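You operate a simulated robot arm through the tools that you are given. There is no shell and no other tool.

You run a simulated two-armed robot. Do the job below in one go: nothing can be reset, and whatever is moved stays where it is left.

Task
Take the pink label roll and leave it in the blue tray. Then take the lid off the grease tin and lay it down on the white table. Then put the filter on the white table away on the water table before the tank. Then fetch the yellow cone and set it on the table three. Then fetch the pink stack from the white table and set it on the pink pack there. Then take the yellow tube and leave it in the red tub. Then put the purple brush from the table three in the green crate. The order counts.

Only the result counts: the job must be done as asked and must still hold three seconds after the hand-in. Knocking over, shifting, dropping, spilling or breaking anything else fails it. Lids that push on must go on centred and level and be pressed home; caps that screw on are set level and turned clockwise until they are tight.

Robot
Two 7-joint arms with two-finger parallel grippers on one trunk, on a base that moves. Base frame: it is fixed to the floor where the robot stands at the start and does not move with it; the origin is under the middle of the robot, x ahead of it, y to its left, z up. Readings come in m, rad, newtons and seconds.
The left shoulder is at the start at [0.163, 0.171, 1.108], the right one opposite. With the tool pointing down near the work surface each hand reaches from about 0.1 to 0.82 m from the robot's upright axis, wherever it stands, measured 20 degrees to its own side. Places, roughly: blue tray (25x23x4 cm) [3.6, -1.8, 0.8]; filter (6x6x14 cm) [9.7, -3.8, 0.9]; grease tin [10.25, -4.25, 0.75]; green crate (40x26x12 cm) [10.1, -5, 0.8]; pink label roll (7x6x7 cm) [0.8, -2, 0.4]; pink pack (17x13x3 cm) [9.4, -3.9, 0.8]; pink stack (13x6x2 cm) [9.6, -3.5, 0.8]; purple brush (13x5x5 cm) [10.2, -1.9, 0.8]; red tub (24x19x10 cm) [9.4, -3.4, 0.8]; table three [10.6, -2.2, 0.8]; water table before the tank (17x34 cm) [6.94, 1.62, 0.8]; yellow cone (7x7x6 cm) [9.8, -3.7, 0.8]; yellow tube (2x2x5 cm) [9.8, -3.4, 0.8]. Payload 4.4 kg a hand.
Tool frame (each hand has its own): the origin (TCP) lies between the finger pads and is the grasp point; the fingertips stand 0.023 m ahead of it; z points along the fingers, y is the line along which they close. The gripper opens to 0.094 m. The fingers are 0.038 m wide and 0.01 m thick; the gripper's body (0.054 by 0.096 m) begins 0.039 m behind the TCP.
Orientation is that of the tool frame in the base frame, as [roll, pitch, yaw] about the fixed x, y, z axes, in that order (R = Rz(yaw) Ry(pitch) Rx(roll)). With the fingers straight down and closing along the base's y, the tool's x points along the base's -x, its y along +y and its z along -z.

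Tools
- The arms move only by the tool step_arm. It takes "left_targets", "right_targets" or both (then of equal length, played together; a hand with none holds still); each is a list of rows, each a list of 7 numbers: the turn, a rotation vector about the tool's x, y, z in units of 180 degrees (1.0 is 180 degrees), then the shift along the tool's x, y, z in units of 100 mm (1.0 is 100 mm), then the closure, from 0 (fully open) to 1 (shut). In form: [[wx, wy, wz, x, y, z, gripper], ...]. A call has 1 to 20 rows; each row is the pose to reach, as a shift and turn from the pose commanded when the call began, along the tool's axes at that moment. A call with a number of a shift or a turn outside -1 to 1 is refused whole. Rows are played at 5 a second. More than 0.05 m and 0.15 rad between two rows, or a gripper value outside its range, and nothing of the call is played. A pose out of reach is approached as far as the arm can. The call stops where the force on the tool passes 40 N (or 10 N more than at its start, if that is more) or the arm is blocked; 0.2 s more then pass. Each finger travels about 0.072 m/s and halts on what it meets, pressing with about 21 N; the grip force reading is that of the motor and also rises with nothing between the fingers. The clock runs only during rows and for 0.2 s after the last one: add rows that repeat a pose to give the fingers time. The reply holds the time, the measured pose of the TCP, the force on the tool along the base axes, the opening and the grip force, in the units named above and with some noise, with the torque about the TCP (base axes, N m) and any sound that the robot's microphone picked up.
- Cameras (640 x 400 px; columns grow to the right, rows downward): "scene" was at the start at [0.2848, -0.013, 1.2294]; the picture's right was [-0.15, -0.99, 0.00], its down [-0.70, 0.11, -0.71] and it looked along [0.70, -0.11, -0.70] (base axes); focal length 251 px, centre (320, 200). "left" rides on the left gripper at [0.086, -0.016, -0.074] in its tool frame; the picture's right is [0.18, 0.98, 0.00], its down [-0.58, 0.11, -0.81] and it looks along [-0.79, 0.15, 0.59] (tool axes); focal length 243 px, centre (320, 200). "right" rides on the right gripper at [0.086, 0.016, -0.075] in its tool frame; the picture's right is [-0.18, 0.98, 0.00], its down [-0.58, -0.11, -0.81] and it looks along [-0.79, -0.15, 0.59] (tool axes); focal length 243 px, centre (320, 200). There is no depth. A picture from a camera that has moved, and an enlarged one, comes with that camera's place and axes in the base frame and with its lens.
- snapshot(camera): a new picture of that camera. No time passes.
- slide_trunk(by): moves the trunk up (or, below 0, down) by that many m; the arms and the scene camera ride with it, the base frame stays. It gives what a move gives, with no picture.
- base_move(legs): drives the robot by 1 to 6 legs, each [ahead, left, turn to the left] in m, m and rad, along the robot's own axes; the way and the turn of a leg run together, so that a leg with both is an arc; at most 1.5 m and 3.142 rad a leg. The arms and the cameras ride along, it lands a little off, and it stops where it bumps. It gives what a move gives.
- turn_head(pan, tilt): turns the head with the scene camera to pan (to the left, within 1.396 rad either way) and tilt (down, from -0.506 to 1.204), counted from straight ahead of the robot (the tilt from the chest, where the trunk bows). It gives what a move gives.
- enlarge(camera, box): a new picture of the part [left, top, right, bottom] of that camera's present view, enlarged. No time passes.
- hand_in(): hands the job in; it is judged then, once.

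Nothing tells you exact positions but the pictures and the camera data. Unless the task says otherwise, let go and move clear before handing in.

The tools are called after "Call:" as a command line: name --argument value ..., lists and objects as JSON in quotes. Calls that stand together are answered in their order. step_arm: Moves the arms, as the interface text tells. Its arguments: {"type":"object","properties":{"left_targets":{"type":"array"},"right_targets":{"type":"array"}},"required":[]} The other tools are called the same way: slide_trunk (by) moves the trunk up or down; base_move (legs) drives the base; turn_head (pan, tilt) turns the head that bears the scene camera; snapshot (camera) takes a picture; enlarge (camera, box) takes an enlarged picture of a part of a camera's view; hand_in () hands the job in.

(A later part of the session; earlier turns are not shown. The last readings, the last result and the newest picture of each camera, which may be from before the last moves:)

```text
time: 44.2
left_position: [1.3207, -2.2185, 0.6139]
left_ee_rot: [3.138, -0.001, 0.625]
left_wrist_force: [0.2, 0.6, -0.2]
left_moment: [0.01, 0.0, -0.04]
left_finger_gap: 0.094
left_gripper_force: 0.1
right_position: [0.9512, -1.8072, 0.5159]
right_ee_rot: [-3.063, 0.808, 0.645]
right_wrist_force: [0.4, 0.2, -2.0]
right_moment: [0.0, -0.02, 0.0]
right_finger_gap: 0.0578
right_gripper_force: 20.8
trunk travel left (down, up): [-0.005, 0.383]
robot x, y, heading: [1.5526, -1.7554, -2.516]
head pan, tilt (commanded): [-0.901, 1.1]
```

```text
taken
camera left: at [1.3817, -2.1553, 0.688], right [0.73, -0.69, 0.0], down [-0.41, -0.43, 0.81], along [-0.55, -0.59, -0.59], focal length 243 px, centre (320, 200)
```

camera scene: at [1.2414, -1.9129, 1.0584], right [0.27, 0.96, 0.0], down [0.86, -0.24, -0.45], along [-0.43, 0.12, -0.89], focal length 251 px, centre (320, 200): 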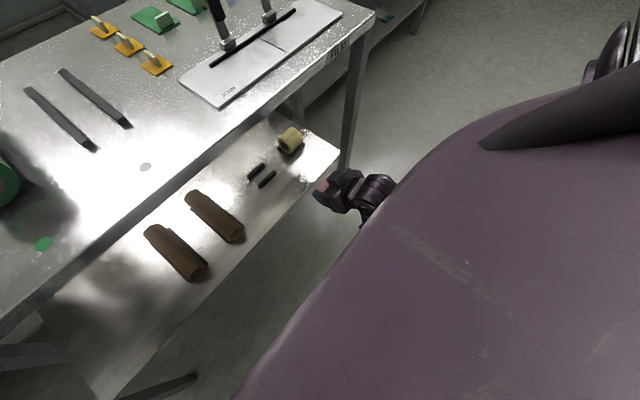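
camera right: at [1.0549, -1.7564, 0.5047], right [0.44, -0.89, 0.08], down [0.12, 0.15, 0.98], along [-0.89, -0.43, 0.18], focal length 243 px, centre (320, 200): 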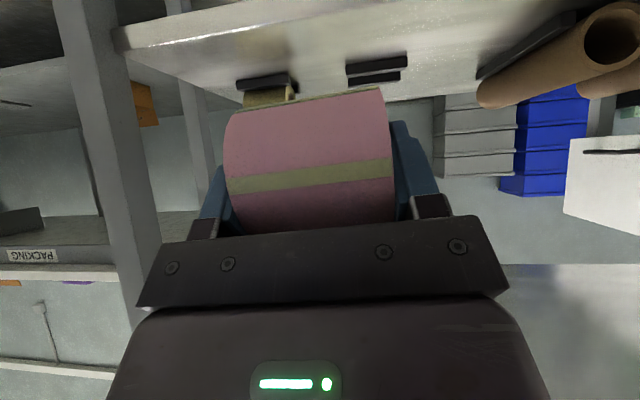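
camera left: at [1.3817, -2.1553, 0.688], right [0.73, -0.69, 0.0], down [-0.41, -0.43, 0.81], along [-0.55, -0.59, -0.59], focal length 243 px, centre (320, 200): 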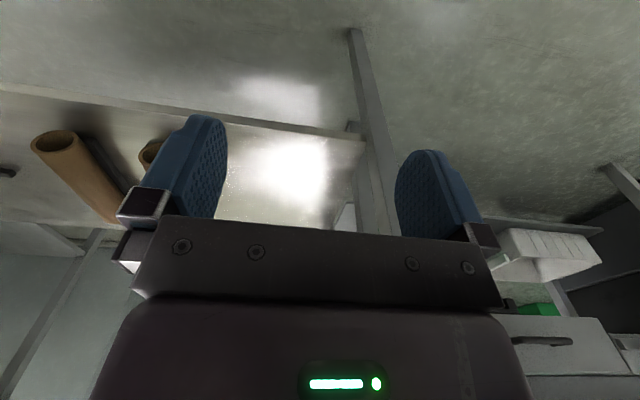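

The hand is clear of the table; the block looks like the arm meeting my own body. I back the base straight off instead, then raise the trunk.

Call:
base_move --legs '[[-0.45, 0, 0]]'

Call:
slide_trunk --by 0.12

Call:
turn_head --pan -0.3 --tilt 0.8

Call:
snapshot --camera "scene"

Call:
snapshot --camera "right"

```text
time: 46.9
left_position: [1.6839, -1.9571, 0.6146]
left_ee_rot: [3.138, -0.001, 0.632]
left_wrist_force: [0.1, -0.2, -0.6]
left_moment: [0.01, 0.0, -0.01]
left_finger_gap: 0.0942
left_gripper_force: 0.0
right_position: [1.3116, -1.5486, 0.5164]
right_ee_rot: [-3.064, 0.813, 0.65]
right_wrist_force: [0.6, 0.3, -0.3]
right_moment: [0.0, 0.02, 0.02]
right_finger_gap: 0.0578
right_gripper_force: 21.1
trunk travel left (down, up): [-0.005, 0.383]
robot x, y, heading: [1.9077, -1.4916, -2.512]
head pan, tilt (commanded): [-0.901, 1.1]
```

```text
time: 48.4
left_position: [1.6856, -1.9581, 0.7309]
left_ee_rot: [-3.141, -0.006, 0.632]
left_wrist_force: [0.2, -0.1, 0.4]
left_moment: [0.03, 0.01, 0.02]
left_finger_gap: 0.0941
left_gripper_force: 0.0
right_position: [1.3122, -1.55, 0.6383]
right_ee_rot: [-3.062, 0.81, 0.653]
right_wrist_force: [-0.2, -0.2, -1.2]
right_moment: [0.01, 0.01, 0.0]
right_finger_gap: 0.0578
right_gripper_force: 21.4
trunk travel left (down, up): [-0.125, 0.263]
robot x, y, heading: [1.9112, -1.4917, -2.507]
head pan, tilt (commanded): [-0.901, 1.1]
```

```text
time: 49.4
left_position: [1.6841, -1.9593, 0.7329]
left_ee_rot: [3.141, 0.0, 0.632]
left_wrist_force: [0.4, -0.3, -0.6]
left_moment: [0.01, -0.02, -0.02]
left_finger_gap: 0.094
left_gripper_force: 0.1
right_position: [1.3125, -1.5499, 0.6381]
right_ee_rot: [-3.06, 0.813, 0.653]
right_wrist_force: [-0.4, 0.6, -0.4]
right_moment: [0.01, -0.01, 0.01]
right_finger_gap: 0.0579
right_gripper_force: 21.6
trunk travel left (down, up): [-0.125, 0.263]
robot x, y, heading: [1.9123, -1.4956, -2.508]
head pan, tilt (commanded): [-0.3, 0.799]
```

```text
taken
camera scene: at [1.6704, -1.6382, 1.2279], right [-0.33, 0.95, 0.0], down [0.68, 0.23, -0.7], along [-0.66, -0.23, -0.72], focal length 251 px, centre (320, 200)
```

scene: 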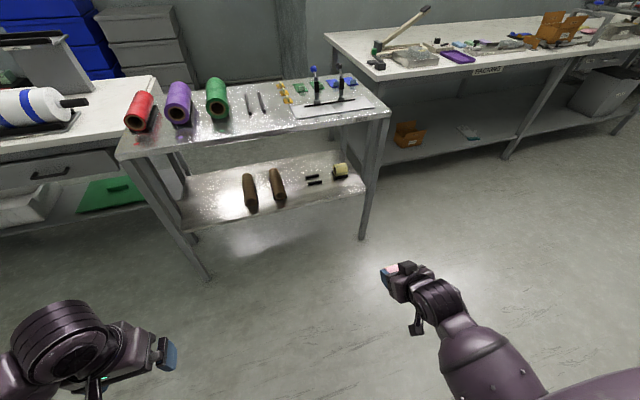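

```text
taken
camera right: at [1.4161, -1.4984, 0.627], right [0.45, -0.89, 0.08], down [0.12, 0.15, 0.98], along [-0.89, -0.43, 0.18], focal length 243 px, centre (320, 200)
```

right: 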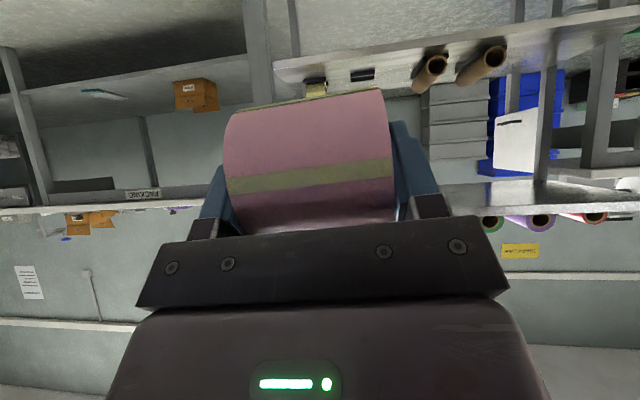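

The roll is in hand and everything else on the shelf is undisturbed. I straighten the right hand to point down and raise both hands above table height for the drive.

Call:
step_arm --right_targets '[[-0.0037, 0.043, -0.0008, 0, 0, 0, 1], [-0.0074, 0.086, -0.0017, 0, 0, 0, 1], [-0.0111, 0.129, -0.0025, 0, 0, 0, 1], [-0.0148, 0.172, -0.0034, 0, 0, 0, 1], [-0.0185, 0.215, -0.0042, 0, 0, 0, 1], [-0.0222, 0.2582, -0.0051, 0, 0, 0, 1], [-0.0222, 0.2582, -0.0051, 0, 0, 0, 1]]'

Call:
step_arm --right_targets '[[0, 0, 0, 0, 0, -0.4, 1], [0, 0, 0, 0, 0, -0.8, 1], [0, 0, 0, 0, 0, -1.0, 1]]' --left_targets '[[0, 0, 0, 0, 0, -0.4, 0], [0, 0, 0, 0, 0, -0.8, 0], [0, 0, 0, 0, 0, -1.0, 0]]'

Call:
step_arm --right_targets '[[0, 0, 0, 0, 0, -0.4, 1], [0, 0, 0, 0, 0, -0.8, 1], [0, 0, 0, 0, 0, -1.0, 1]]' --left_targets '[[0, 0, 0, 0, 0, -0.4, 0], [0, 0, 0, 0, 0, -0.8, 0], [0, 0, 0, 0, 0, -1.0, 0]]'

Call:
step_arm --right_targets '[[0, 0, 0, 0, 0, -0.4, 1], [0, 0, 0, 0, 0, -0.8, 1], [0, 0, 0, 0, 0, -0.9, 1]]'

```text
time: 51.0
left_position: [1.6855, -1.9586, 0.7329]
left_ee_rot: [-3.141, 0.001, 0.631]
left_wrist_force: [0.1, 0.2, -0.3]
left_moment: [0.01, 0.02, -0.02]
left_finger_gap: 0.0938
left_gripper_force: 0.0
right_position: [1.3113, -1.5502, 0.6364]
right_ee_rot: [3.14, -0.002, 0.636]
right_wrist_force: [0.1, 0.0, -1.5]
right_moment: [-0.03, 0.0, 0.04]
right_finger_gap: 0.058
right_gripper_force: 20.8
trunk travel left (down, up): [-0.125, 0.263]
robot x, y, heading: [1.9121, -1.4909, -2.509]
head pan, tilt (commanded): [-0.3, 0.799]
```

```text
time: 51.8
left_position: [1.6852, -1.9588, 0.8334]
left_ee_rot: [-3.141, 0.001, 0.632]
left_wrist_force: [0.2, -0.7, -1.0]
left_moment: [-0.04, 0.02, -0.01]
left_finger_gap: 0.094
left_gripper_force: 0.1
right_position: [1.3118, -1.55, 0.7396]
right_ee_rot: [-3.142, 0.003, 0.635]
right_wrist_force: [0.4, 0.0, -1.3]
right_moment: [-0.02, -0.01, 0.0]
right_finger_gap: 0.0575
right_gripper_force: 21.1
trunk travel left (down, up): [-0.125, 0.263]
robot x, y, heading: [1.9096, -1.4904, -2.511]
head pan, tilt (commanded): [-0.3, 0.799]
```

```text
time: 52.6
left_position: [1.6645, -1.9572, 0.9368]
left_ee_rot: [3.139, -0.001, 0.635]
left_wrist_force: [0.1, -0.5, 0.1]
left_moment: [-0.06, 0.01, 0.04]
left_finger_gap: 0.0939
left_gripper_force: 0.1
left hand out of reach, approached as far as the arm can: row 2, 3
right_position: [1.3113, -1.5485, 0.8371]
right_ee_rot: [3.139, 0.0, 0.635]
right_wrist_force: [-0.3, 0.6, -2.2]
right_moment: [-0.04, 0.0, 0.01]
right_finger_gap: 0.0579
right_gripper_force: 20.3
trunk travel left (down, up): [-0.125, 0.263]
robot x, y, heading: [1.9082, -1.4902, -2.509]
head pan, tilt (commanded): [-0.3, 0.799]
```

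```text
time: 53.4
left_position: [1.6662, -1.9582, 0.935]
left_ee_rot: [-3.141, -0.001, 0.632]
left_wrist_force: [0.7, 0.6, 0.3]
left_moment: [0.0, -0.02, 0.01]
left_finger_gap: 0.0941
left_gripper_force: 0.0
right_position: [1.3131, -1.5522, 0.9258]
right_ee_rot: [-3.141, 0.001, 0.635]
right_wrist_force: [0.1, -0.5, -0.7]
right_moment: [-0.01, -0.01, 0.0]
right_finger_gap: 0.0578
right_gripper_force: 20.9
trunk travel left (down, up): [-0.125, 0.263]
robot x, y, heading: [1.9102, -1.4865, -2.506]
head pan, tilt (commanded): [-0.3, 0.799]
```

Both hands are now at about 0.93 m height. I turn the base toward the corridor direction and look for the blue tray near [3.6, -1.8].

Call:
base_move --legs '[[0, 0, 1.58]]'

Call:
turn_head --pan 0.6 --tilt 0.45

Call:
snapshot --camera "scene"

Call:
turn_head --pan 0.0 --tilt 0.35

Call:
snapshot --camera "scene"

```text
time: 57.8
left_position: [2.3933, -1.7051, 0.9365]
left_ee_rot: [3.142, -0.001, 2.267]
left_wrist_force: [-0.5, -0.1, 0.3]
left_moment: [-0.04, -0.03, -0.01]
left_finger_gap: 0.0937
left_gripper_force: 0.1
right_position: [2.0094, -2.0834, 0.9264]
right_ee_rot: [-3.141, 0.003, 2.27]
right_wrist_force: [-0.3, 0.3, -0.5]
right_moment: [0.01, 0.02, -0.02]
right_finger_gap: 0.0581
right_gripper_force: 20.9
trunk travel left (down, up): [-0.125, 0.263]
robot x, y, heading: [1.9057, -1.4934, -0.873]
head pan, tilt (commanded): [-0.3, 0.799]
```

```text
time: 59.0
left_position: [2.3936, -1.7039, 0.9367]
left_ee_rot: [-3.141, -0.001, 2.267]
left_wrist_force: [0.5, 0.4, -0.8]
left_moment: [0.01, 0.04, 0.01]
left_finger_gap: 0.0939
left_gripper_force: 0.0
right_position: [2.0097, -2.0835, 0.9258]
right_ee_rot: [-3.142, 0.003, 2.271]
right_wrist_force: [0.5, -0.1, -1.5]
right_moment: [0.04, -0.02, 0.03]
right_finger_gap: 0.0582
right_gripper_force: 20.6
trunk travel left (down, up): [-0.125, 0.263]
robot x, y, heading: [1.9118, -1.4897, -0.881]
head pan, tilt (commanded): [0.6, 0.45]
```

```text
taken
camera scene: at [2.1306, -1.6727, 1.2583], right [-0.27, -0.96, 0.0], down [-0.42, 0.12, -0.9], along [0.87, -0.24, -0.44], focal length 251 px, centre (320, 200)
```

scene: 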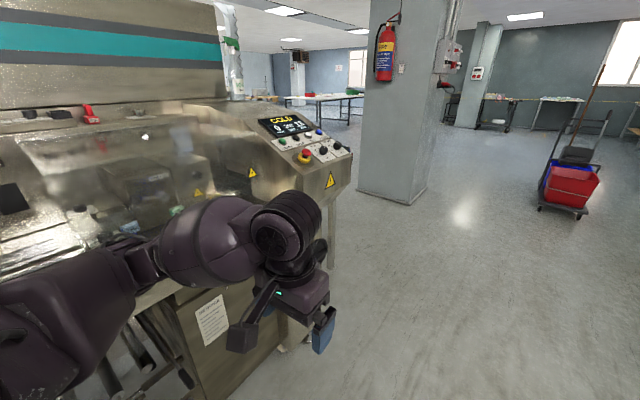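

```text
time: 60.0
left_position: [2.3937, -1.7047, 0.936]
left_ee_rot: [3.142, 0.0, 2.268]
left_wrist_force: [0.0, -0.4, 0.1]
left_moment: [0.03, 0.0, 0.0]
left_finger_gap: 0.0939
left_gripper_force: 0.1
right_position: [2.0096, -2.0825, 0.9273]
right_ee_rot: [3.141, 0.002, 2.27]
right_wrist_force: [-0.3, 0.2, -0.9]
right_moment: [0.03, 0.02, 0.01]
right_finger_gap: 0.058
right_gripper_force: 21.0
trunk travel left (down, up): [-0.125, 0.263]
robot x, y, heading: [1.9169, -1.4919, -0.872]
head pan, tilt (commanded): [0.0, 0.351]
```

```text
taken
camera scene: at [2.102, -1.7191, 1.2676], right [-0.77, -0.64, 0.0], down [-0.22, 0.26, -0.94], along [0.6, -0.72, -0.34], focal length 251 px, centre (320, 200)
```

scene: 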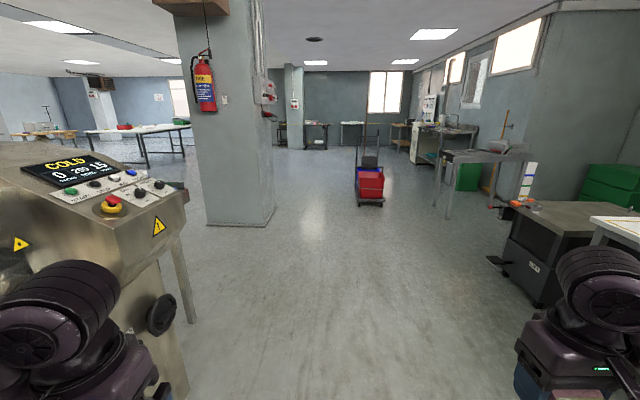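

I see a lamination machine on my left with the control panel; the blue tray should be on it or just beyond. I look closer at that area.

Call:
turn_head --pan 0.75 --tilt 0.5

Call:
enlarge --camera "scene" --box '[0, 0, 640, 400]'

Call:
enlarge --camera "scene" --box '[100, 50, 420, 250]'

Call:
turn_head --pan 1.35 --tilt 0.5

Call:
snapshot --camera "scene"

```text
time: 61.1
left_position: [2.3925, -1.7043, 0.9357]
left_ee_rot: [-3.141, 0.001, 2.267]
left_wrist_force: [0.1, -1.0, -0.7]
left_moment: [-0.02, -0.03, -0.02]
left_finger_gap: 0.0937
left_gripper_force: 0.0
right_position: [2.0096, -2.0846, 0.9265]
right_ee_rot: [3.141, 0.001, 2.271]
right_wrist_force: [0.5, -0.3, -1.5]
right_moment: [0.03, -0.03, -0.02]
right_finger_gap: 0.0577
right_gripper_force: 21.3
trunk travel left (down, up): [-0.125, 0.263]
robot x, y, heading: [1.912, -1.4927, -0.874]
head pan, tilt (commanded): [0.75, 0.499]
```

```text
1.00 times, centred on (320, 200) of scene (not enlarged: the box is as wide or as high as the picture)
camera zoom: at [2.1324, -1.6591, 1.2539], right [-0.12, -0.99, 0.0], down [-0.47, 0.06, -0.88], along [0.87, -0.11, -0.48], focal length 251 px, centre (320, 200)
```

zoom: 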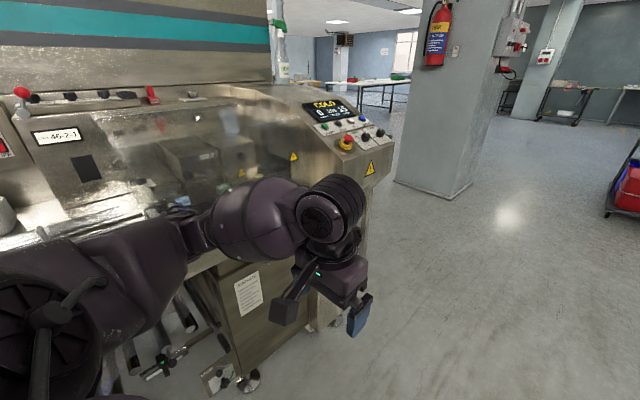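

```text
2.00 times, centred on (260, 150) of scene
camera zoom: at [2.1324, -1.6591, 1.2539], right [-0.12, -0.99, 0.0], down [-0.47, 0.06, -0.88], along [0.87, -0.11, -0.48], focal length 503 px, centre (440, 300)
```

zoom: 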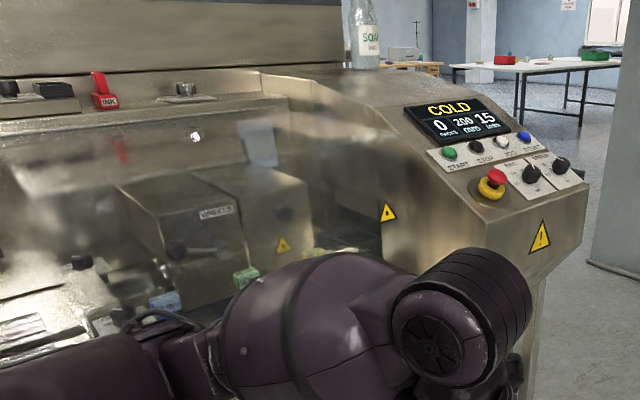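

```text
time: 62.1
left_position: [2.3938, -1.7051, 0.9362]
left_ee_rot: [-3.14, -0.001, 2.268]
left_wrist_force: [0.8, -0.2, 0.2]
left_moment: [0.02, 0.02, 0.0]
left_finger_gap: 0.0939
left_gripper_force: 0.0
right_position: [2.0093, -2.0838, 0.9273]
right_ee_rot: [-3.141, 0.001, 2.27]
right_wrist_force: [0.8, 0.7, -0.9]
right_moment: [-0.02, -0.03, 0.0]
right_finger_gap: 0.0578
right_gripper_force: 21.0
trunk travel left (down, up): [-0.125, 0.263]
robot x, y, heading: [1.9123, -1.49, -0.873]
head pan, tilt (commanded): [1.349, 0.499]
```

```text
taken
camera scene: at [2.1231, -1.6062, 1.2539], right [0.46, -0.89, 0.0], down [-0.43, -0.22, -0.88], along [0.78, 0.4, -0.48], focal length 251 px, centre (320, 200)
```

scene: 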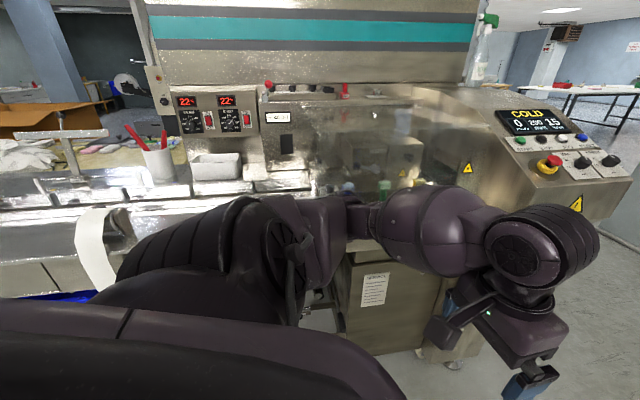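

The tray isn't visible on this side; I think it's at the far end or behind the machine. I drive past the machine's end (keeping right of it) and look back.

Call:
base_move --legs '[[1.1, -0.2, -0.05], [1.1, 0, 0]]'

Call:
turn_head --pan 1.35 --tilt 0.4

Call:
snapshot --camera "scene"

```text
time: 65.0
left_position: [2.5984, -2.0869, 0.932]
left_ee_rot: [3.134, -0.026, 2.289]
left_wrist_force: [0.6, 0.0, 0.2]
left_moment: [-0.04, 0.01, 0.0]
left_finger_gap: 0.094
left_gripper_force: 0.3
right_position: [2.2165, -2.4744, 0.9302]
right_ee_rot: [3.137, 0.01, 2.274]
right_wrist_force: [0.2, -1.3, -0.7]
right_moment: [-0.02, 0.02, 0.05]
right_finger_gap: 0.0577
right_gripper_force: 20.9
trunk travel left (down, up): [-0.125, 0.263]
robot x, y, heading: [2.1239, -1.8837, -0.868]
head pan, tilt (commanded): [1.349, 0.499]
stopped in leg 1: the robot was blocked; the commanded pose is now the measured one
```

```text
time: 65.7
left_position: [2.5979, -2.0854, 0.9328]
left_ee_rot: [3.137, -0.025, 2.284]
left_wrist_force: [0.1, 0.9, -0.7]
left_moment: [-0.02, 0.02, 0.0]
left_finger_gap: 0.0939
left_gripper_force: 0.0
right_position: [2.2164, -2.4732, 0.9306]
right_ee_rot: [3.136, 0.013, 2.273]
right_wrist_force: [-0.5, 1.0, -1.0]
right_moment: [0.0, -0.04, 0.01]
right_finger_gap: 0.0578
right_gripper_force: 20.9
trunk travel left (down, up): [-0.125, 0.263]
robot x, y, heading: [2.121, -1.8859, -0.871]
head pan, tilt (commanded): [1.349, 0.4]
```

```text
taken
camera scene: at [2.3261, -1.9924, 1.2662], right [0.46, -0.89, 0.01], down [-0.34, -0.18, -0.92], along [0.82, 0.42, -0.38], focal length 251 px, centre (320, 200)
```

scene: 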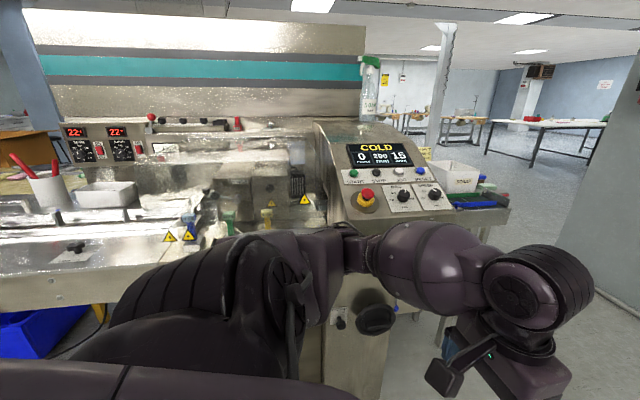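

My left arm touched the machine's side, so I shift to the right away from it. I can now see a blue tray on a small table beyond the control panel.

Call:
base_move --legs '[[-0.05, -0.25, 0]]'

Call:
snapshot --camera "scene"

Call:
turn_head --pan -0.3 --tilt 0.5

Call:
snapshot --camera "scene"

```text
time: 68.5
left_position: [2.3776, -2.2182, 0.9251]
left_ee_rot: [-3.141, -0.033, 2.285]
left_wrist_force: [-0.9, 0.6, 0.1]
left_moment: [-0.03, -0.01, 0.04]
left_finger_gap: 0.0941
left_gripper_force: 0.1
right_position: [1.9981, -2.6051, 0.9256]
right_ee_rot: [3.141, 0.002, 2.277]
right_wrist_force: [-0.1, 0.2, -0.1]
right_moment: [-0.01, -0.03, -0.03]
right_finger_gap: 0.0577
right_gripper_force: 20.2
trunk travel left (down, up): [-0.125, 0.263]
robot x, y, heading: [1.8963, -2.0115, -0.871]
head pan, tilt (commanded): [1.349, 0.4]
```

```text
taken
camera scene: at [2.1103, -2.1263, 1.2631], right [0.46, -0.89, 0.0], down [-0.34, -0.18, -0.92], along [0.82, 0.43, -0.39], focal length 251 px, centre (320, 200)
```

scene: 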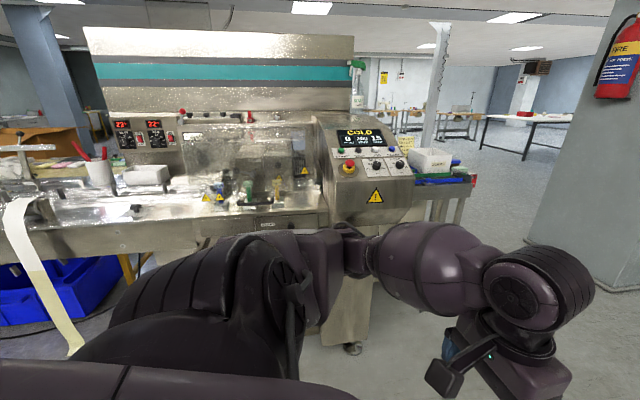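

```text
time: 70.2
left_position: [2.3799, -2.218, 0.9267]
left_ee_rot: [-3.14, -0.036, 2.287]
left_wrist_force: [-0.4, -0.7, -0.1]
left_moment: [0.01, -0.04, 0.01]
left_finger_gap: 0.0939
left_gripper_force: 0.0
right_position: [1.998, -2.6053, 0.9252]
right_ee_rot: [3.14, 0.0, 2.276]
right_wrist_force: [-0.1, 0.3, -0.9]
right_moment: [0.01, 0.02, -0.03]
right_finger_gap: 0.0579
right_gripper_force: 20.5
trunk travel left (down, up): [-0.125, 0.263]
robot x, y, heading: [1.8978, -2.0123, -0.866]
head pan, tilt (commanded): [-0.3, 0.499]
```

```text
taken
camera scene: at [2.0641, -2.2528, 1.2539], right [-0.92, -0.39, 0.0], down [-0.19, 0.44, -0.88], along [0.34, -0.81, -0.48], focal length 251 px, centre (320, 200)
```

scene: 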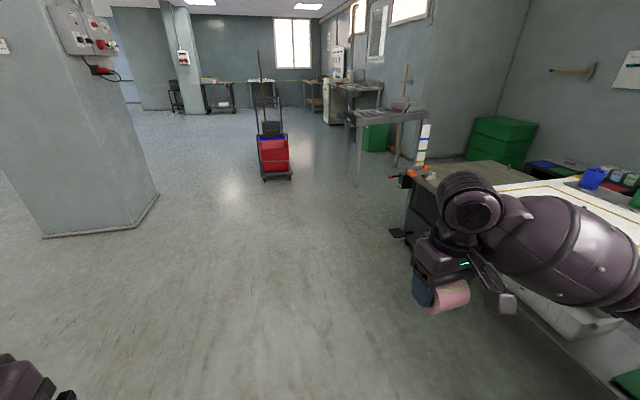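

I'm clear of the machine now. I continue down the corridor past the machine's end.

Call:
base_move --legs '[[0.95, 0, -0.06], [0.85, 0, 0]]'

Call:
turn_head --pan 1.35 --tilt 0.45

Call:
snapshot --camera "scene"

```text
time: 79.3
left_position: [3.4709, -3.6641, 0.925]
left_ee_rot: [-3.142, -0.035, 2.22]
left_wrist_force: [0.3, 0.1, 0.3]
left_moment: [0.01, -0.01, -0.02]
left_finger_gap: 0.0939
left_gripper_force: 0.1
right_position: [3.0656, -4.0243, 0.9258]
right_ee_rot: [3.141, -0.001, 2.211]
right_wrist_force: [0.5, -0.3, 0.2]
right_moment: [0.01, -0.02, -0.03]
right_finger_gap: 0.0577
right_gripper_force: 21.1
trunk travel left (down, up): [-0.125, 0.263]
robot x, y, heading: [3.0004, -3.4291, -0.937]
head pan, tilt (commanded): [-0.3, 0.499]
```

```text
time: 81.0
left_position: [3.4698, -3.6634, 0.9264]
left_ee_rot: [-3.14, -0.036, 2.221]
left_wrist_force: [0.0, 0.7, 0.2]
left_moment: [0.04, -0.02, 0.02]
left_finger_gap: 0.094
left_gripper_force: 0.1
right_position: [3.0644, -4.0247, 0.9251]
right_ee_rot: [3.141, 0.003, 2.211]
right_wrist_force: [-0.3, 0.1, -0.8]
right_moment: [0.01, -0.02, -0.01]
right_finger_gap: 0.0579
right_gripper_force: 21.3
trunk travel left (down, up): [-0.125, 0.263]
robot x, y, heading: [3.0061, -3.428, -0.939]
head pan, tilt (commanded): [1.349, 0.45]
```

```text
taken
camera scene: at [3.2083, -3.555, 1.2584], right [0.4, -0.92, 0.0], down [-0.4, -0.18, -0.9], along [0.82, 0.36, -0.44], focal length 251 px, centre (320, 200)
```

scene: 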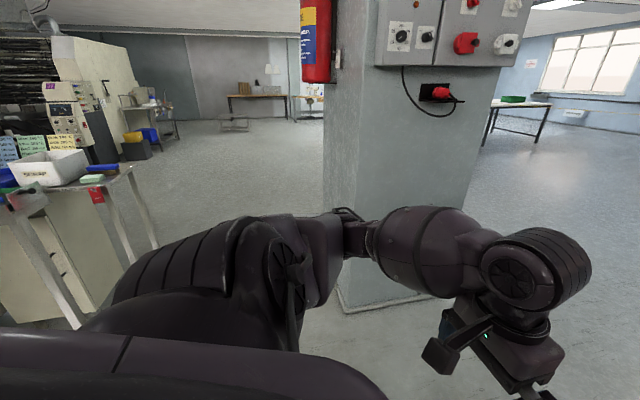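

The tray's table is now to my left-rear. I turn left to face it and look.

Call:
base_move --legs '[[0, 0, 1.9]]'

Call:
turn_head --pan 0.1 --tilt 0.5

Call:
snapshot --camera "scene"

```text
time: 86.0
left_position: [3.0711, -2.9082, 0.9265]
left_ee_rot: [-3.141, -0.035, -2.153]
left_wrist_force: [-0.5, -0.3, 0.6]
left_moment: [0.02, 0.0, -0.03]
left_finger_gap: 0.094
left_gripper_force: 0.0
right_position: [3.5448, -3.1695, 0.9263]
right_ee_rot: [3.14, 0.002, -2.162]
right_wrist_force: [0.1, -0.2, -1.6]
right_moment: [0.02, 0.01, 0.01]
right_finger_gap: 0.0579
right_gripper_force: 20.5
trunk travel left (down, up): [-0.125, 0.263]
robot x, y, heading: [2.9974, -3.4263, 0.976]
head pan, tilt (commanded): [1.349, 0.45]
```

```text
time: 87.4
left_position: [3.0703, -2.9076, 0.9249]
left_ee_rot: [-3.14, -0.036, -2.151]
left_wrist_force: [-0.8, -0.2, 0.4]
left_moment: [0.0, -0.02, -0.01]
left_finger_gap: 0.094
left_gripper_force: 0.0
right_position: [3.5459, -3.169, 0.9249]
right_ee_rot: [-3.141, 0.001, -2.162]
right_wrist_force: [-0.6, 0.2, -1.1]
right_moment: [-0.01, 0.02, -0.01]
right_finger_gap: 0.0579
right_gripper_force: 21.4
trunk travel left (down, up): [-0.125, 0.263]
robot x, y, heading: [3.0051, -3.4237, 0.975]
head pan, tilt (commanded): [0.099, 0.499]
```

```text
taken
camera scene: at [3.1603, -3.179, 1.2539], right [0.88, -0.47, 0.0], down [-0.23, -0.42, -0.88], along [0.42, 0.77, -0.48], focal length 251 px, centre (320, 200)
```

scene: 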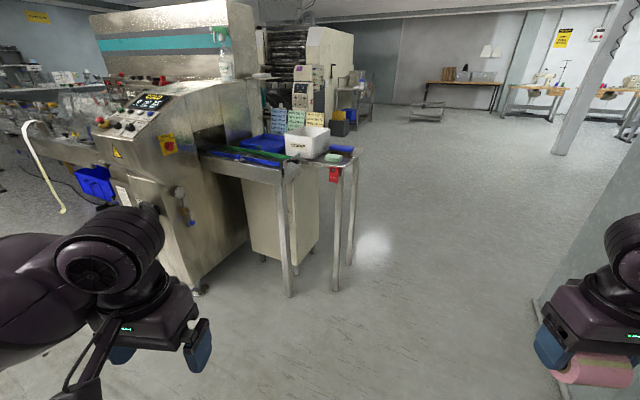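

Call:
enlarge --camera "scene" --box '[190, 90, 370, 210]'

```text
3.33 times, centred on (280, 150) of scene
camera zoom: at [3.1603, -3.179, 1.2539], right [0.88, -0.47, 0.0], down [-0.23, -0.42, -0.88], along [0.42, 0.77, -0.48], focal length 838 px, centre (453, 367)
```

zoom: 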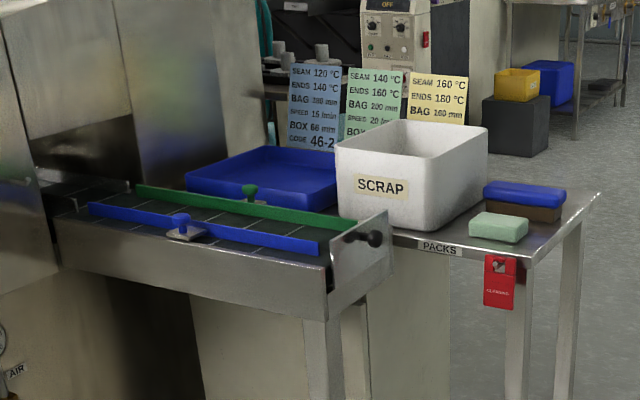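

The blue tray sits on the PACKS table behind the machine's out-feed conveyor, left of the SCRAP bin. I drive nearer on the open side to measure it.

Call:
base_move --legs '[[0.55, 0.3, 0]]'

Call:
turn_head --pan 0.1 --tilt 0.6

Call:
snapshot --camera "scene"

Call:
enlarge --camera "scene" --box '[160, 60, 400, 210]'

```text
time: 90.9
left_position: [3.1138, -2.2784, 0.9249]
left_ee_rot: [-3.139, -0.034, -2.146]
left_wrist_force: [0.0, -0.7, -0.6]
left_moment: [0.0, -0.01, -0.03]
left_finger_gap: 0.0942
left_gripper_force: 0.1
right_position: [3.5921, -2.5366, 0.9261]
right_ee_rot: [-3.139, 0.001, -2.153]
right_wrist_force: [0.3, 0.1, -0.9]
right_moment: [0.0, -0.05, -0.04]
right_finger_gap: 0.0579
right_gripper_force: 21.3
trunk travel left (down, up): [-0.125, 0.263]
robot x, y, heading: [3.0515, -2.8017, 0.989]
head pan, tilt (commanded): [0.099, 0.499]
```

```text
time: 91.6
left_position: [3.1144, -2.2783, 0.9249]
left_ee_rot: [-3.14, -0.037, -2.144]
left_wrist_force: [-0.8, -0.7, 0.7]
left_moment: [0.0, -0.02, -0.03]
left_finger_gap: 0.094
left_gripper_force: 0.0
right_position: [3.5928, -2.5372, 0.9259]
right_ee_rot: [-3.141, 0.0, -2.154]
right_wrist_force: [1.4, -0.1, -1.5]
right_moment: [0.0, 0.01, -0.02]
right_finger_gap: 0.0576
right_gripper_force: 21.5
trunk travel left (down, up): [-0.125, 0.263]
robot x, y, heading: [3.0511, -2.7973, 0.988]
head pan, tilt (commanded): [0.099, 0.6]
```

```text
taken
camera scene: at [3.2058, -2.5523, 1.2449], right [0.88, -0.47, 0.0], down [-0.26, -0.5, -0.83], along [0.39, 0.73, -0.56], focal length 251 px, centre (320, 200)
```

scene: 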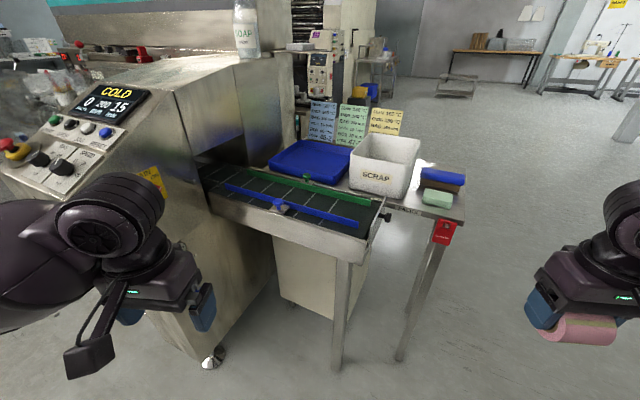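

```text
2.67 times, centred on (280, 135) of scene
camera zoom: at [3.2058, -2.5523, 1.2449], right [0.88, -0.47, 0.0], down [-0.26, -0.5, -0.83], along [0.39, 0.73, -0.56], focal length 670 px, centre (427, 373)
```

zoom: 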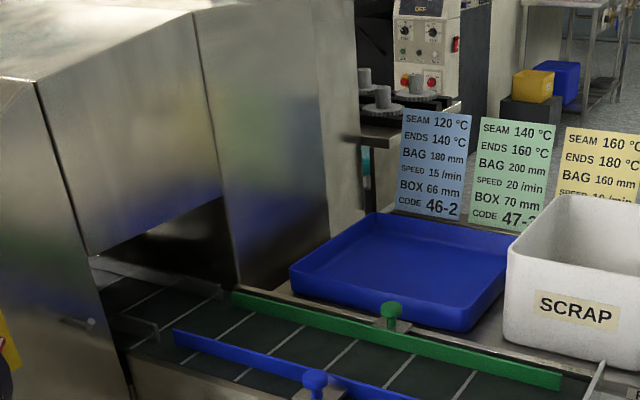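

I locate the tray's centre at about (3.605, -1.746) on the far side of the conveyor; my left arm suits that spot much better, since the machine leaves no room for my left elbow otherwise. I'll hand the roll over to the left hand in free space: back off a little, turn the right hand to point left, and the left to point right.

Call:
base_move --legs '[[-0.25, -0.1, 0]]'

Call:
step_arm --right_targets '[[-0.045, 0, 0, 0, 0, 0, 1], [-0.09, 0, 0, 0, 0, 0, 1], [-0.135, 0, 0, 0, 0, 0, 1], [-0.18, 0, 0, 0, 0, 0, 1], [-0.225, 0, 0, 0, 0, 0, 1], [-0.27, 0, 0, 0, 0, 0, 1], [-0.315, 0, 0, 0, 0, 0, 1], [-0.36, 0, 0, 0, 0, 0, 1], [-0.405, 0, 0, 0, 0, 0, 1], [-0.45, 0, 0, 0, 0, 0, 1], [-0.5, 0, 0, 0, 0, 0, 1]]'

```text
time: 93.5
left_position: [3.0623, -2.5404, 0.9266]
left_ee_rot: [-3.141, -0.035, -2.155]
left_wrist_force: [-0.1, -0.5, 0.2]
left_moment: [0.04, 0.01, 0.02]
left_finger_gap: 0.0938
left_gripper_force: 0.1
right_position: [3.5381, -2.8015, 0.9264]
right_ee_rot: [3.141, 0.001, -2.166]
right_wrist_force: [-0.1, -0.1, -0.8]
right_moment: [0.01, -0.03, 0.0]
right_finger_gap: 0.058
right_gripper_force: 21.4
trunk travel left (down, up): [-0.125, 0.263]
robot x, y, heading: [2.9937, -3.0574, 0.975]
head pan, tilt (commanded): [0.099, 0.6]
```

```text
refused: row 11 steps farther than a row can; nothing moved
```

Small step-size fix and again.

Call:
step_arm --right_targets '[[-0.042, 0, 0, 0, 0, 0, 1], [-0.084, 0, 0, 0, 0, 0, 1], [-0.126, 0, 0, 0, 0, 0, 1], [-0.168, 0, 0, 0, 0, 0, 1], [-0.21, 0, 0, 0, 0, 0, 1], [-0.252, 0, 0, 0, 0, 0, 1], [-0.294, 0, 0, 0, 0, 0, 1], [-0.336, 0, 0, 0, 0, 0, 1], [-0.378, 0, 0, 0, 0, 0, 1], [-0.42, 0, 0, 0, 0, 0, 1], [-0.46, 0, 0, 0, 0, 0, 1], [-0.5, 0, 0, 0, 0, 0, 1], [-0.5, 0, 0, 0, 0, 0, 1]]'

Call:
turn_head --pan -0.1 --tilt 0.7

Call:
snapshot --camera "scene"

```text
time: 96.3
left_position: [3.0623, -2.5386, 0.9249]
left_ee_rot: [-3.138, -0.035, -2.154]
left_wrist_force: [0.0, 0.4, 0.0]
left_moment: [0.01, 0.02, 0.02]
left_finger_gap: 0.0939
left_gripper_force: 0.1
right_position: [3.5389, -2.8002, 0.9251]
right_ee_rot: [1.568, 0.001, -2.165]
right_wrist_force: [-0.2, -0.2, -0.2]
right_moment: [0.01, 0.01, 0.0]
right_finger_gap: 0.058
right_gripper_force: 21.4
trunk travel left (down, up): [-0.125, 0.263]
robot x, y, heading: [2.9941, -3.0573, 0.975]
head pan, tilt (commanded): [0.099, 0.6]
```

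```text
time: 97.0
left_position: [3.0626, -2.5399, 0.9272]
left_ee_rot: [-3.14, -0.035, -2.154]
left_wrist_force: [0.0, 0.0, 0.3]
left_moment: [0.0, -0.01, 0.02]
left_finger_gap: 0.094
left_gripper_force: 0.0
right_position: [3.5384, -2.8016, 0.9253]
right_ee_rot: [1.57, 0.002, -2.165]
right_wrist_force: [0.1, 0.8, -0.6]
right_moment: [-0.01, 0.0, 0.02]
right_finger_gap: 0.0578
right_gripper_force: 21.6
trunk travel left (down, up): [-0.125, 0.263]
robot x, y, heading: [2.9951, -3.0557, 0.979]
head pan, tilt (commanded): [-0.099, 0.7]
```

```text
taken
camera scene: at [3.1636, -2.826, 1.2362], right [0.77, -0.64, 0.0], down [-0.41, -0.49, -0.77], along [0.49, 0.59, -0.64], focal length 251 px, centre (320, 200)
```

scene: 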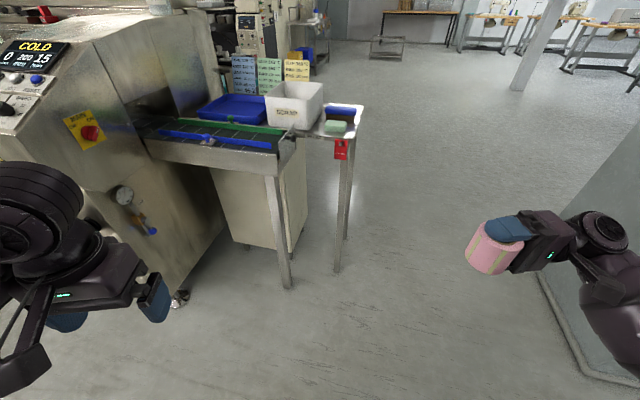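

The right hand now presents the roll upright, pointing left. Next I rotate the left hand to point right with its fingers closing fore-aft.

Call:
step_arm --left_targets '[[0.0257, -0.0257, 0.0257, 0, 0, 0, 0], [0.0513, -0.0513, 0.0513, 0, 0, 0, 0], [0.077, -0.077, 0.077, 0, 0, 0, 0], [0.1026, -0.1026, 0.1026, 0, 0, 0, 0], [0.1283, -0.1283, 0.1283, 0, 0, 0, 0], [0.154, -0.154, 0.154, 0, 0, 0, 0], [0.1796, -0.1796, 0.1796, 0, 0, 0, 0], [0.2053, -0.2053, 0.2053, 0, 0, 0, 0], [0.2309, -0.2309, 0.2309, 0, 0, 0, 0], [0.2566, -0.2566, 0.2566, 0, 0, 0, 0], [0.2823, -0.2823, 0.2823, 0, 0, 0, 0], [0.3079, -0.3079, 0.3079, 0, 0, 0, 0], [0.3336, -0.3336, 0.3336, 0, 0, 0, 0], [0.3592, -0.3592, 0.3592, 0, 0, 0, 0], [0.3849, -0.3849, 0.3849, 0, 0, 0, 0], [0.3849, -0.3849, 0.3849, 0, 0, 0, 0]]'

Call:
snapshot --camera "scene"

Call:
snapshot --camera "left"

```text
time: 100.4
left_position: [3.0625, -2.5407, 0.9261]
left_ee_rot: [-1.529, 1.537, -2.11]
left_wrist_force: [-0.8, 0.2, -0.1]
left_moment: [-0.02, -0.03, 0.03]
left_finger_gap: 0.094
left_gripper_force: 0.0
left hand out of reach, approached as far as the arm can: row 1, 2, 3, 4, 5, 6, 7, 9
right_position: [3.5378, -2.7999, 0.9253]
right_ee_rot: [1.573, 0.002, -2.165]
right_wrist_force: [0.0, -0.4, -1.6]
right_moment: [-0.01, -0.01, 0.02]
right_finger_gap: 0.0578
right_gripper_force: 20.8
trunk travel left (down, up): [-0.125, 0.263]
robot x, y, heading: [2.9928, -3.0625, 0.977]
head pan, tilt (commanded): [-0.099, 0.7]
```

```text
taken
camera scene: at [3.1636, -2.8261, 1.2363], right [0.77, -0.64, 0.0], down [-0.41, -0.49, -0.76], along [0.49, 0.59, -0.64], focal length 251 px, centre (320, 200)
```

scene: 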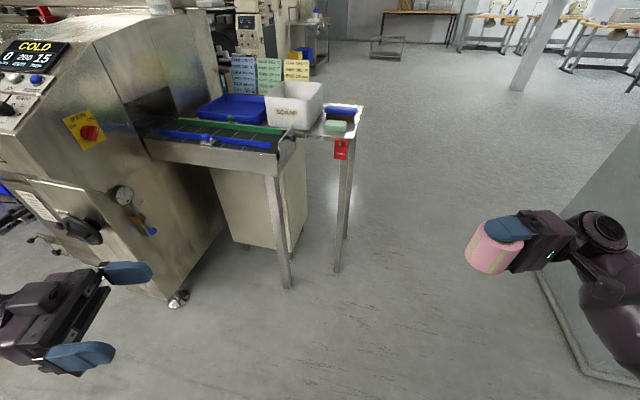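

```text
taken
camera left: at [2.9904, -2.5159, 0.8405], right [0.54, 0.81, -0.22], down [-0.6, 0.55, 0.58], along [0.59, -0.18, 0.79], focal length 243 px, centre (320, 200)
```

left: 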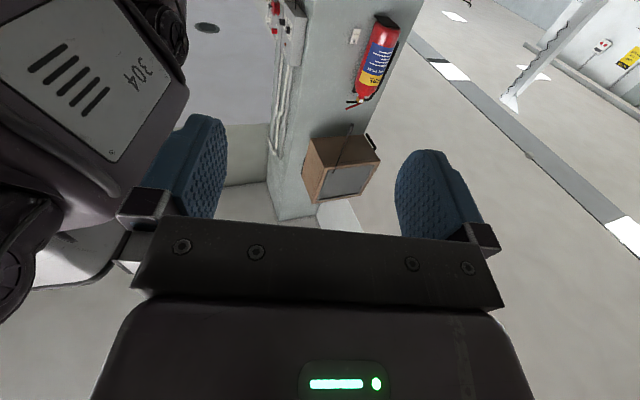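

Both hands now face each other at z≈0.925. I bring them together in front of me, stopping short to check the alignment.

Call:
step_arm --right_targets '[[0, 0, 0, 0, 0, 0.3, 1], [0, 0, 0, 0, 0, 0.6, 1], [0, 0, 0, 0, 0, 0.9, 1], [0, 0, 0, 0, 0, 1.0, 1]]' --left_targets '[[0, 0, 0, 0, 0.1, 0.3, 0], [0, 0, 0, 0, 0.2, 0.6, 0], [0, 0, 0, 0, 0.3, 0.9, 0], [0, 0, 0, 0, 0.43, 1.0, 0]]'

Call:
step_arm --right_targets '[[0, 0, 0, 0, 0, 0.3, 1], [0, 0, 0, 0, 0, 0.6, 1], [0, 0, 0, 0, 0, 0.9, 1], [0, 0, 0, 0, 0, 1.0, 1]]' --left_targets '[[0, 0, 0, 0, 0, 0.3, 0], [0, 0, 0, 0, 0, 0.6, 0], [0, 0, 0, 0, 0, 0.75, 0], [0, 0, 0, 0, 0, 0.75, 0]]'

Call:
step_arm --right_targets '[[0, 0, 0, 0, 0, 0.2, 1], [0, 0, 0, 0, 0, 0.4, 1], [0, 0, 0, 0, 0, 0.5, 1], [0, 0, 0, 0, 0, 0.5, 1]]'

Call:
turn_head --pan 0.0 --tilt 0.9

Call:
snapshot --camera "scene"

Call:
snapshot --camera "left"

```text
time: 101.4
left_position: [3.1713, -2.5588, 0.9248]
left_ee_rot: [-1.566, 1.533, -2.146]
left_wrist_force: [1.7, 0.3, 0.3]
left_moment: [0.04, 0.03, -0.02]
left_finger_gap: 0.0941
left_gripper_force: 0.0
right_position: [3.4532, -2.7463, 0.9255]
right_ee_rot: [1.572, -0.001, -2.163]
right_wrist_force: [0.0, 0.5, -2.1]
right_moment: [0.0, -0.02, 0.0]
right_finger_gap: 0.0579
right_gripper_force: 21.4
trunk travel left (down, up): [-0.125, 0.263]
robot x, y, heading: [2.9973, -3.0586, 0.974]
head pan, tilt (commanded): [-0.099, 0.7]
```

```text
time: 102.4
left_position: [3.2337, -2.601, 0.9246]
left_ee_rot: [-1.541, 1.535, -2.122]
left_wrist_force: [-0.6, 0.7, 0.1]
left_moment: [-0.02, 0.01, -0.01]
left_finger_gap: 0.0942
left_gripper_force: 0.1
right_position: [3.37, -2.6924, 0.9265]
right_ee_rot: [1.569, 0.0, -2.163]
right_wrist_force: [0.2, 0.6, -1.0]
right_moment: [0.02, 0.01, -0.01]
right_finger_gap: 0.058
right_gripper_force: 21.2
trunk travel left (down, up): [-0.125, 0.263]
robot x, y, heading: [2.9958, -3.0605, 0.978]
head pan, tilt (commanded): [-0.099, 0.7]
```

```text
time: 103.4
left_position: [3.2337, -2.6, 0.9237]
left_ee_rot: [-1.547, 1.537, -2.129]
left_wrist_force: [-0.8, -0.1, 0.0]
left_moment: [0.01, -0.01, -0.01]
left_finger_gap: 0.0939
left_gripper_force: 0.1
right_position: [3.3295, -2.6642, 0.925]
right_ee_rot: [1.572, 0.001, -2.165]
right_wrist_force: [0.9, 0.5, -0.7]
right_moment: [-0.01, 0.01, 0.0]
right_finger_gap: 0.0578
right_gripper_force: 21.1
trunk travel left (down, up): [-0.125, 0.263]
robot x, y, heading: [2.997, -3.0616, 0.974]
head pan, tilt (commanded): [-0.099, 0.7]
```

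```text
time: 104.2
left_position: [3.2335, -2.6009, 0.9241]
left_ee_rot: [-1.544, 1.536, -2.128]
left_wrist_force: [0.3, 0.8, -0.3]
left_moment: [-0.01, -0.01, 0.0]
left_finger_gap: 0.0939
left_gripper_force: 0.0
right_position: [3.3298, -2.6627, 0.9235]
right_ee_rot: [1.572, 0.001, -2.164]
right_wrist_force: [-0.1, -0.7, -0.6]
right_moment: [0.01, 0.0, 0.0]
right_finger_gap: 0.0581
right_gripper_force: 21.7
trunk travel left (down, up): [-0.125, 0.263]
robot x, y, heading: [2.9951, -3.0582, 0.977]
head pan, tilt (commanded): [0.0, 0.901]
```

```text
taken
camera scene: at [3.1516, -2.8287, 1.2201], right [0.83, -0.56, 0.0], down [-0.44, -0.65, -0.62], along [0.35, 0.51, -0.78], focal length 251 px, centre (320, 200)
```

scene: 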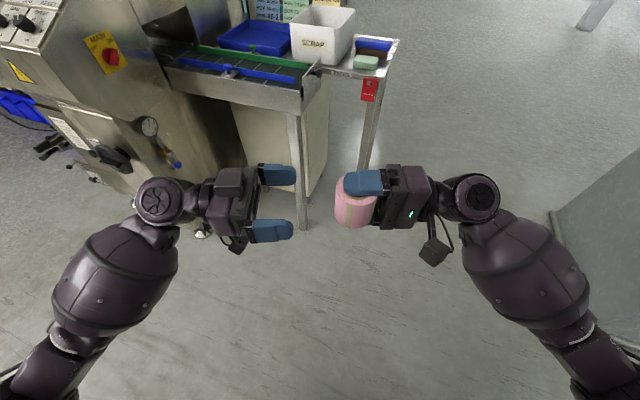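

```text
taken
camera left: at [3.1605, -2.5765, 0.8377], right [0.54, 0.81, -0.22], down [-0.6, 0.55, 0.58], along [0.59, -0.18, 0.79], focal length 243 px, centre (320, 200)
```

left: 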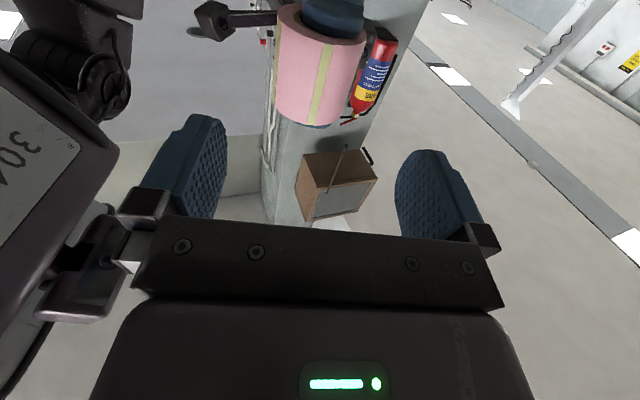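

Call:
enlarge --camera "scene" --box '[220, 140, 440, 270]'

Call:
enlarge --camera "left" --box '[200, 0, 440, 150]'

```text
2.91 times, centred on (330, 205) of scene
camera zoom: at [3.1516, -2.8287, 1.2201], right [0.83, -0.56, 0.0], down [-0.44, -0.65, -0.62], along [0.35, 0.51, -0.78], focal length 731 px, centre (291, 186)
```

zoom: 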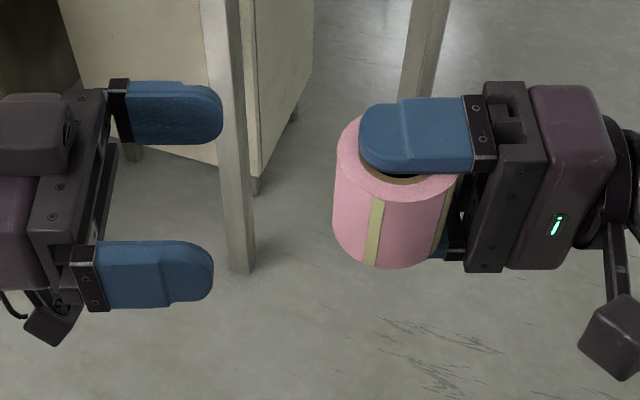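

```text
2.67 times, centred on (320, 75) of left
camera zoom: at [3.1605, -2.5765, 0.8377], right [0.54, 0.81, -0.22], down [-0.6, 0.55, 0.58], along [0.59, -0.18, 0.79], focal length 647 px, centre (320, 533)
```

zoom: 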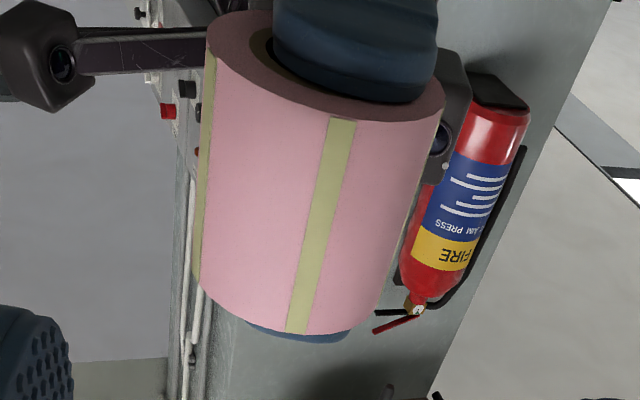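

The roll's axis is 11 cm ahead of the left TCP and 8 mm toward me. I correct that and slide the open left fingers around the roll.

Call:
step_arm --left_targets '[[0, 0, 0, 0, -0.08, 0.2, 0], [0, 0, 0, 0, -0.08, 0.4, 0], [0, 0, 0, 0, -0.08, 0.6, 0], [0, 0, 0, 0, -0.08, 0.8, 0], [0, 0, 0, 0, -0.08, 1.0, 0], [0, 0, 0, 0, -0.08, 1.0, 0]]'

Call:
enlarge --camera "scene" --box '[220, 140, 440, 270]'

Call:
snapshot --camera "left"

```text
time: 105.6
left_position: [3.3108, -2.6611, 0.924]
left_ee_rot: [-1.549, 1.536, -2.134]
left_wrist_force: [0.5, -0.2, 0.6]
left_moment: [0.0, 0.02, -0.02]
left_finger_gap: 0.0942
left_gripper_force: 0.1
right_position: [3.3291, -2.6632, 0.9242]
right_ee_rot: [1.572, 0.002, -2.164]
right_wrist_force: [0.2, 0.2, -0.9]
right_moment: [-0.01, -0.01, 0.0]
right_finger_gap: 0.0579
right_gripper_force: 21.5
trunk travel left (down, up): [-0.125, 0.263]
robot x, y, heading: [2.9945, -3.0576, 0.975]
head pan, tilt (commanded): [0.0, 0.901]
```

```text
2.91 times, centred on (330, 205) of scene
camera zoom: at [3.1516, -2.8287, 1.22], right [0.83, -0.56, 0.0], down [-0.44, -0.65, -0.62], along [0.35, 0.51, -0.78], focal length 731 px, centre (291, 186)
```

zoom: 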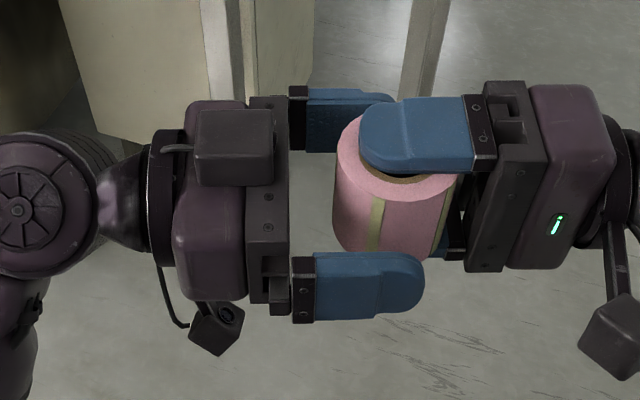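

```text
taken
camera left: at [3.2377, -2.6371, 0.8384], right [0.54, 0.81, -0.22], down [-0.6, 0.55, 0.58], along [0.59, -0.18, 0.79], focal length 243 px, centre (320, 200)
```

left: 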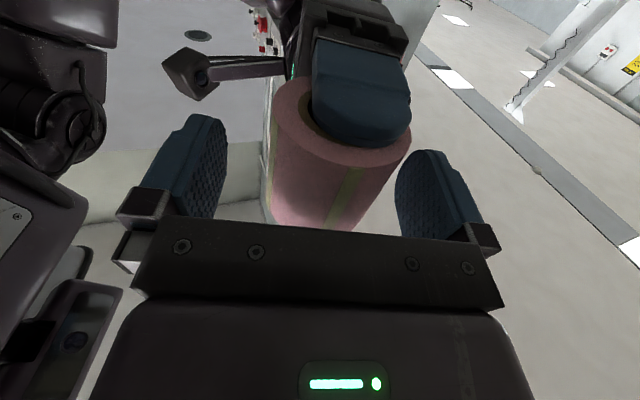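

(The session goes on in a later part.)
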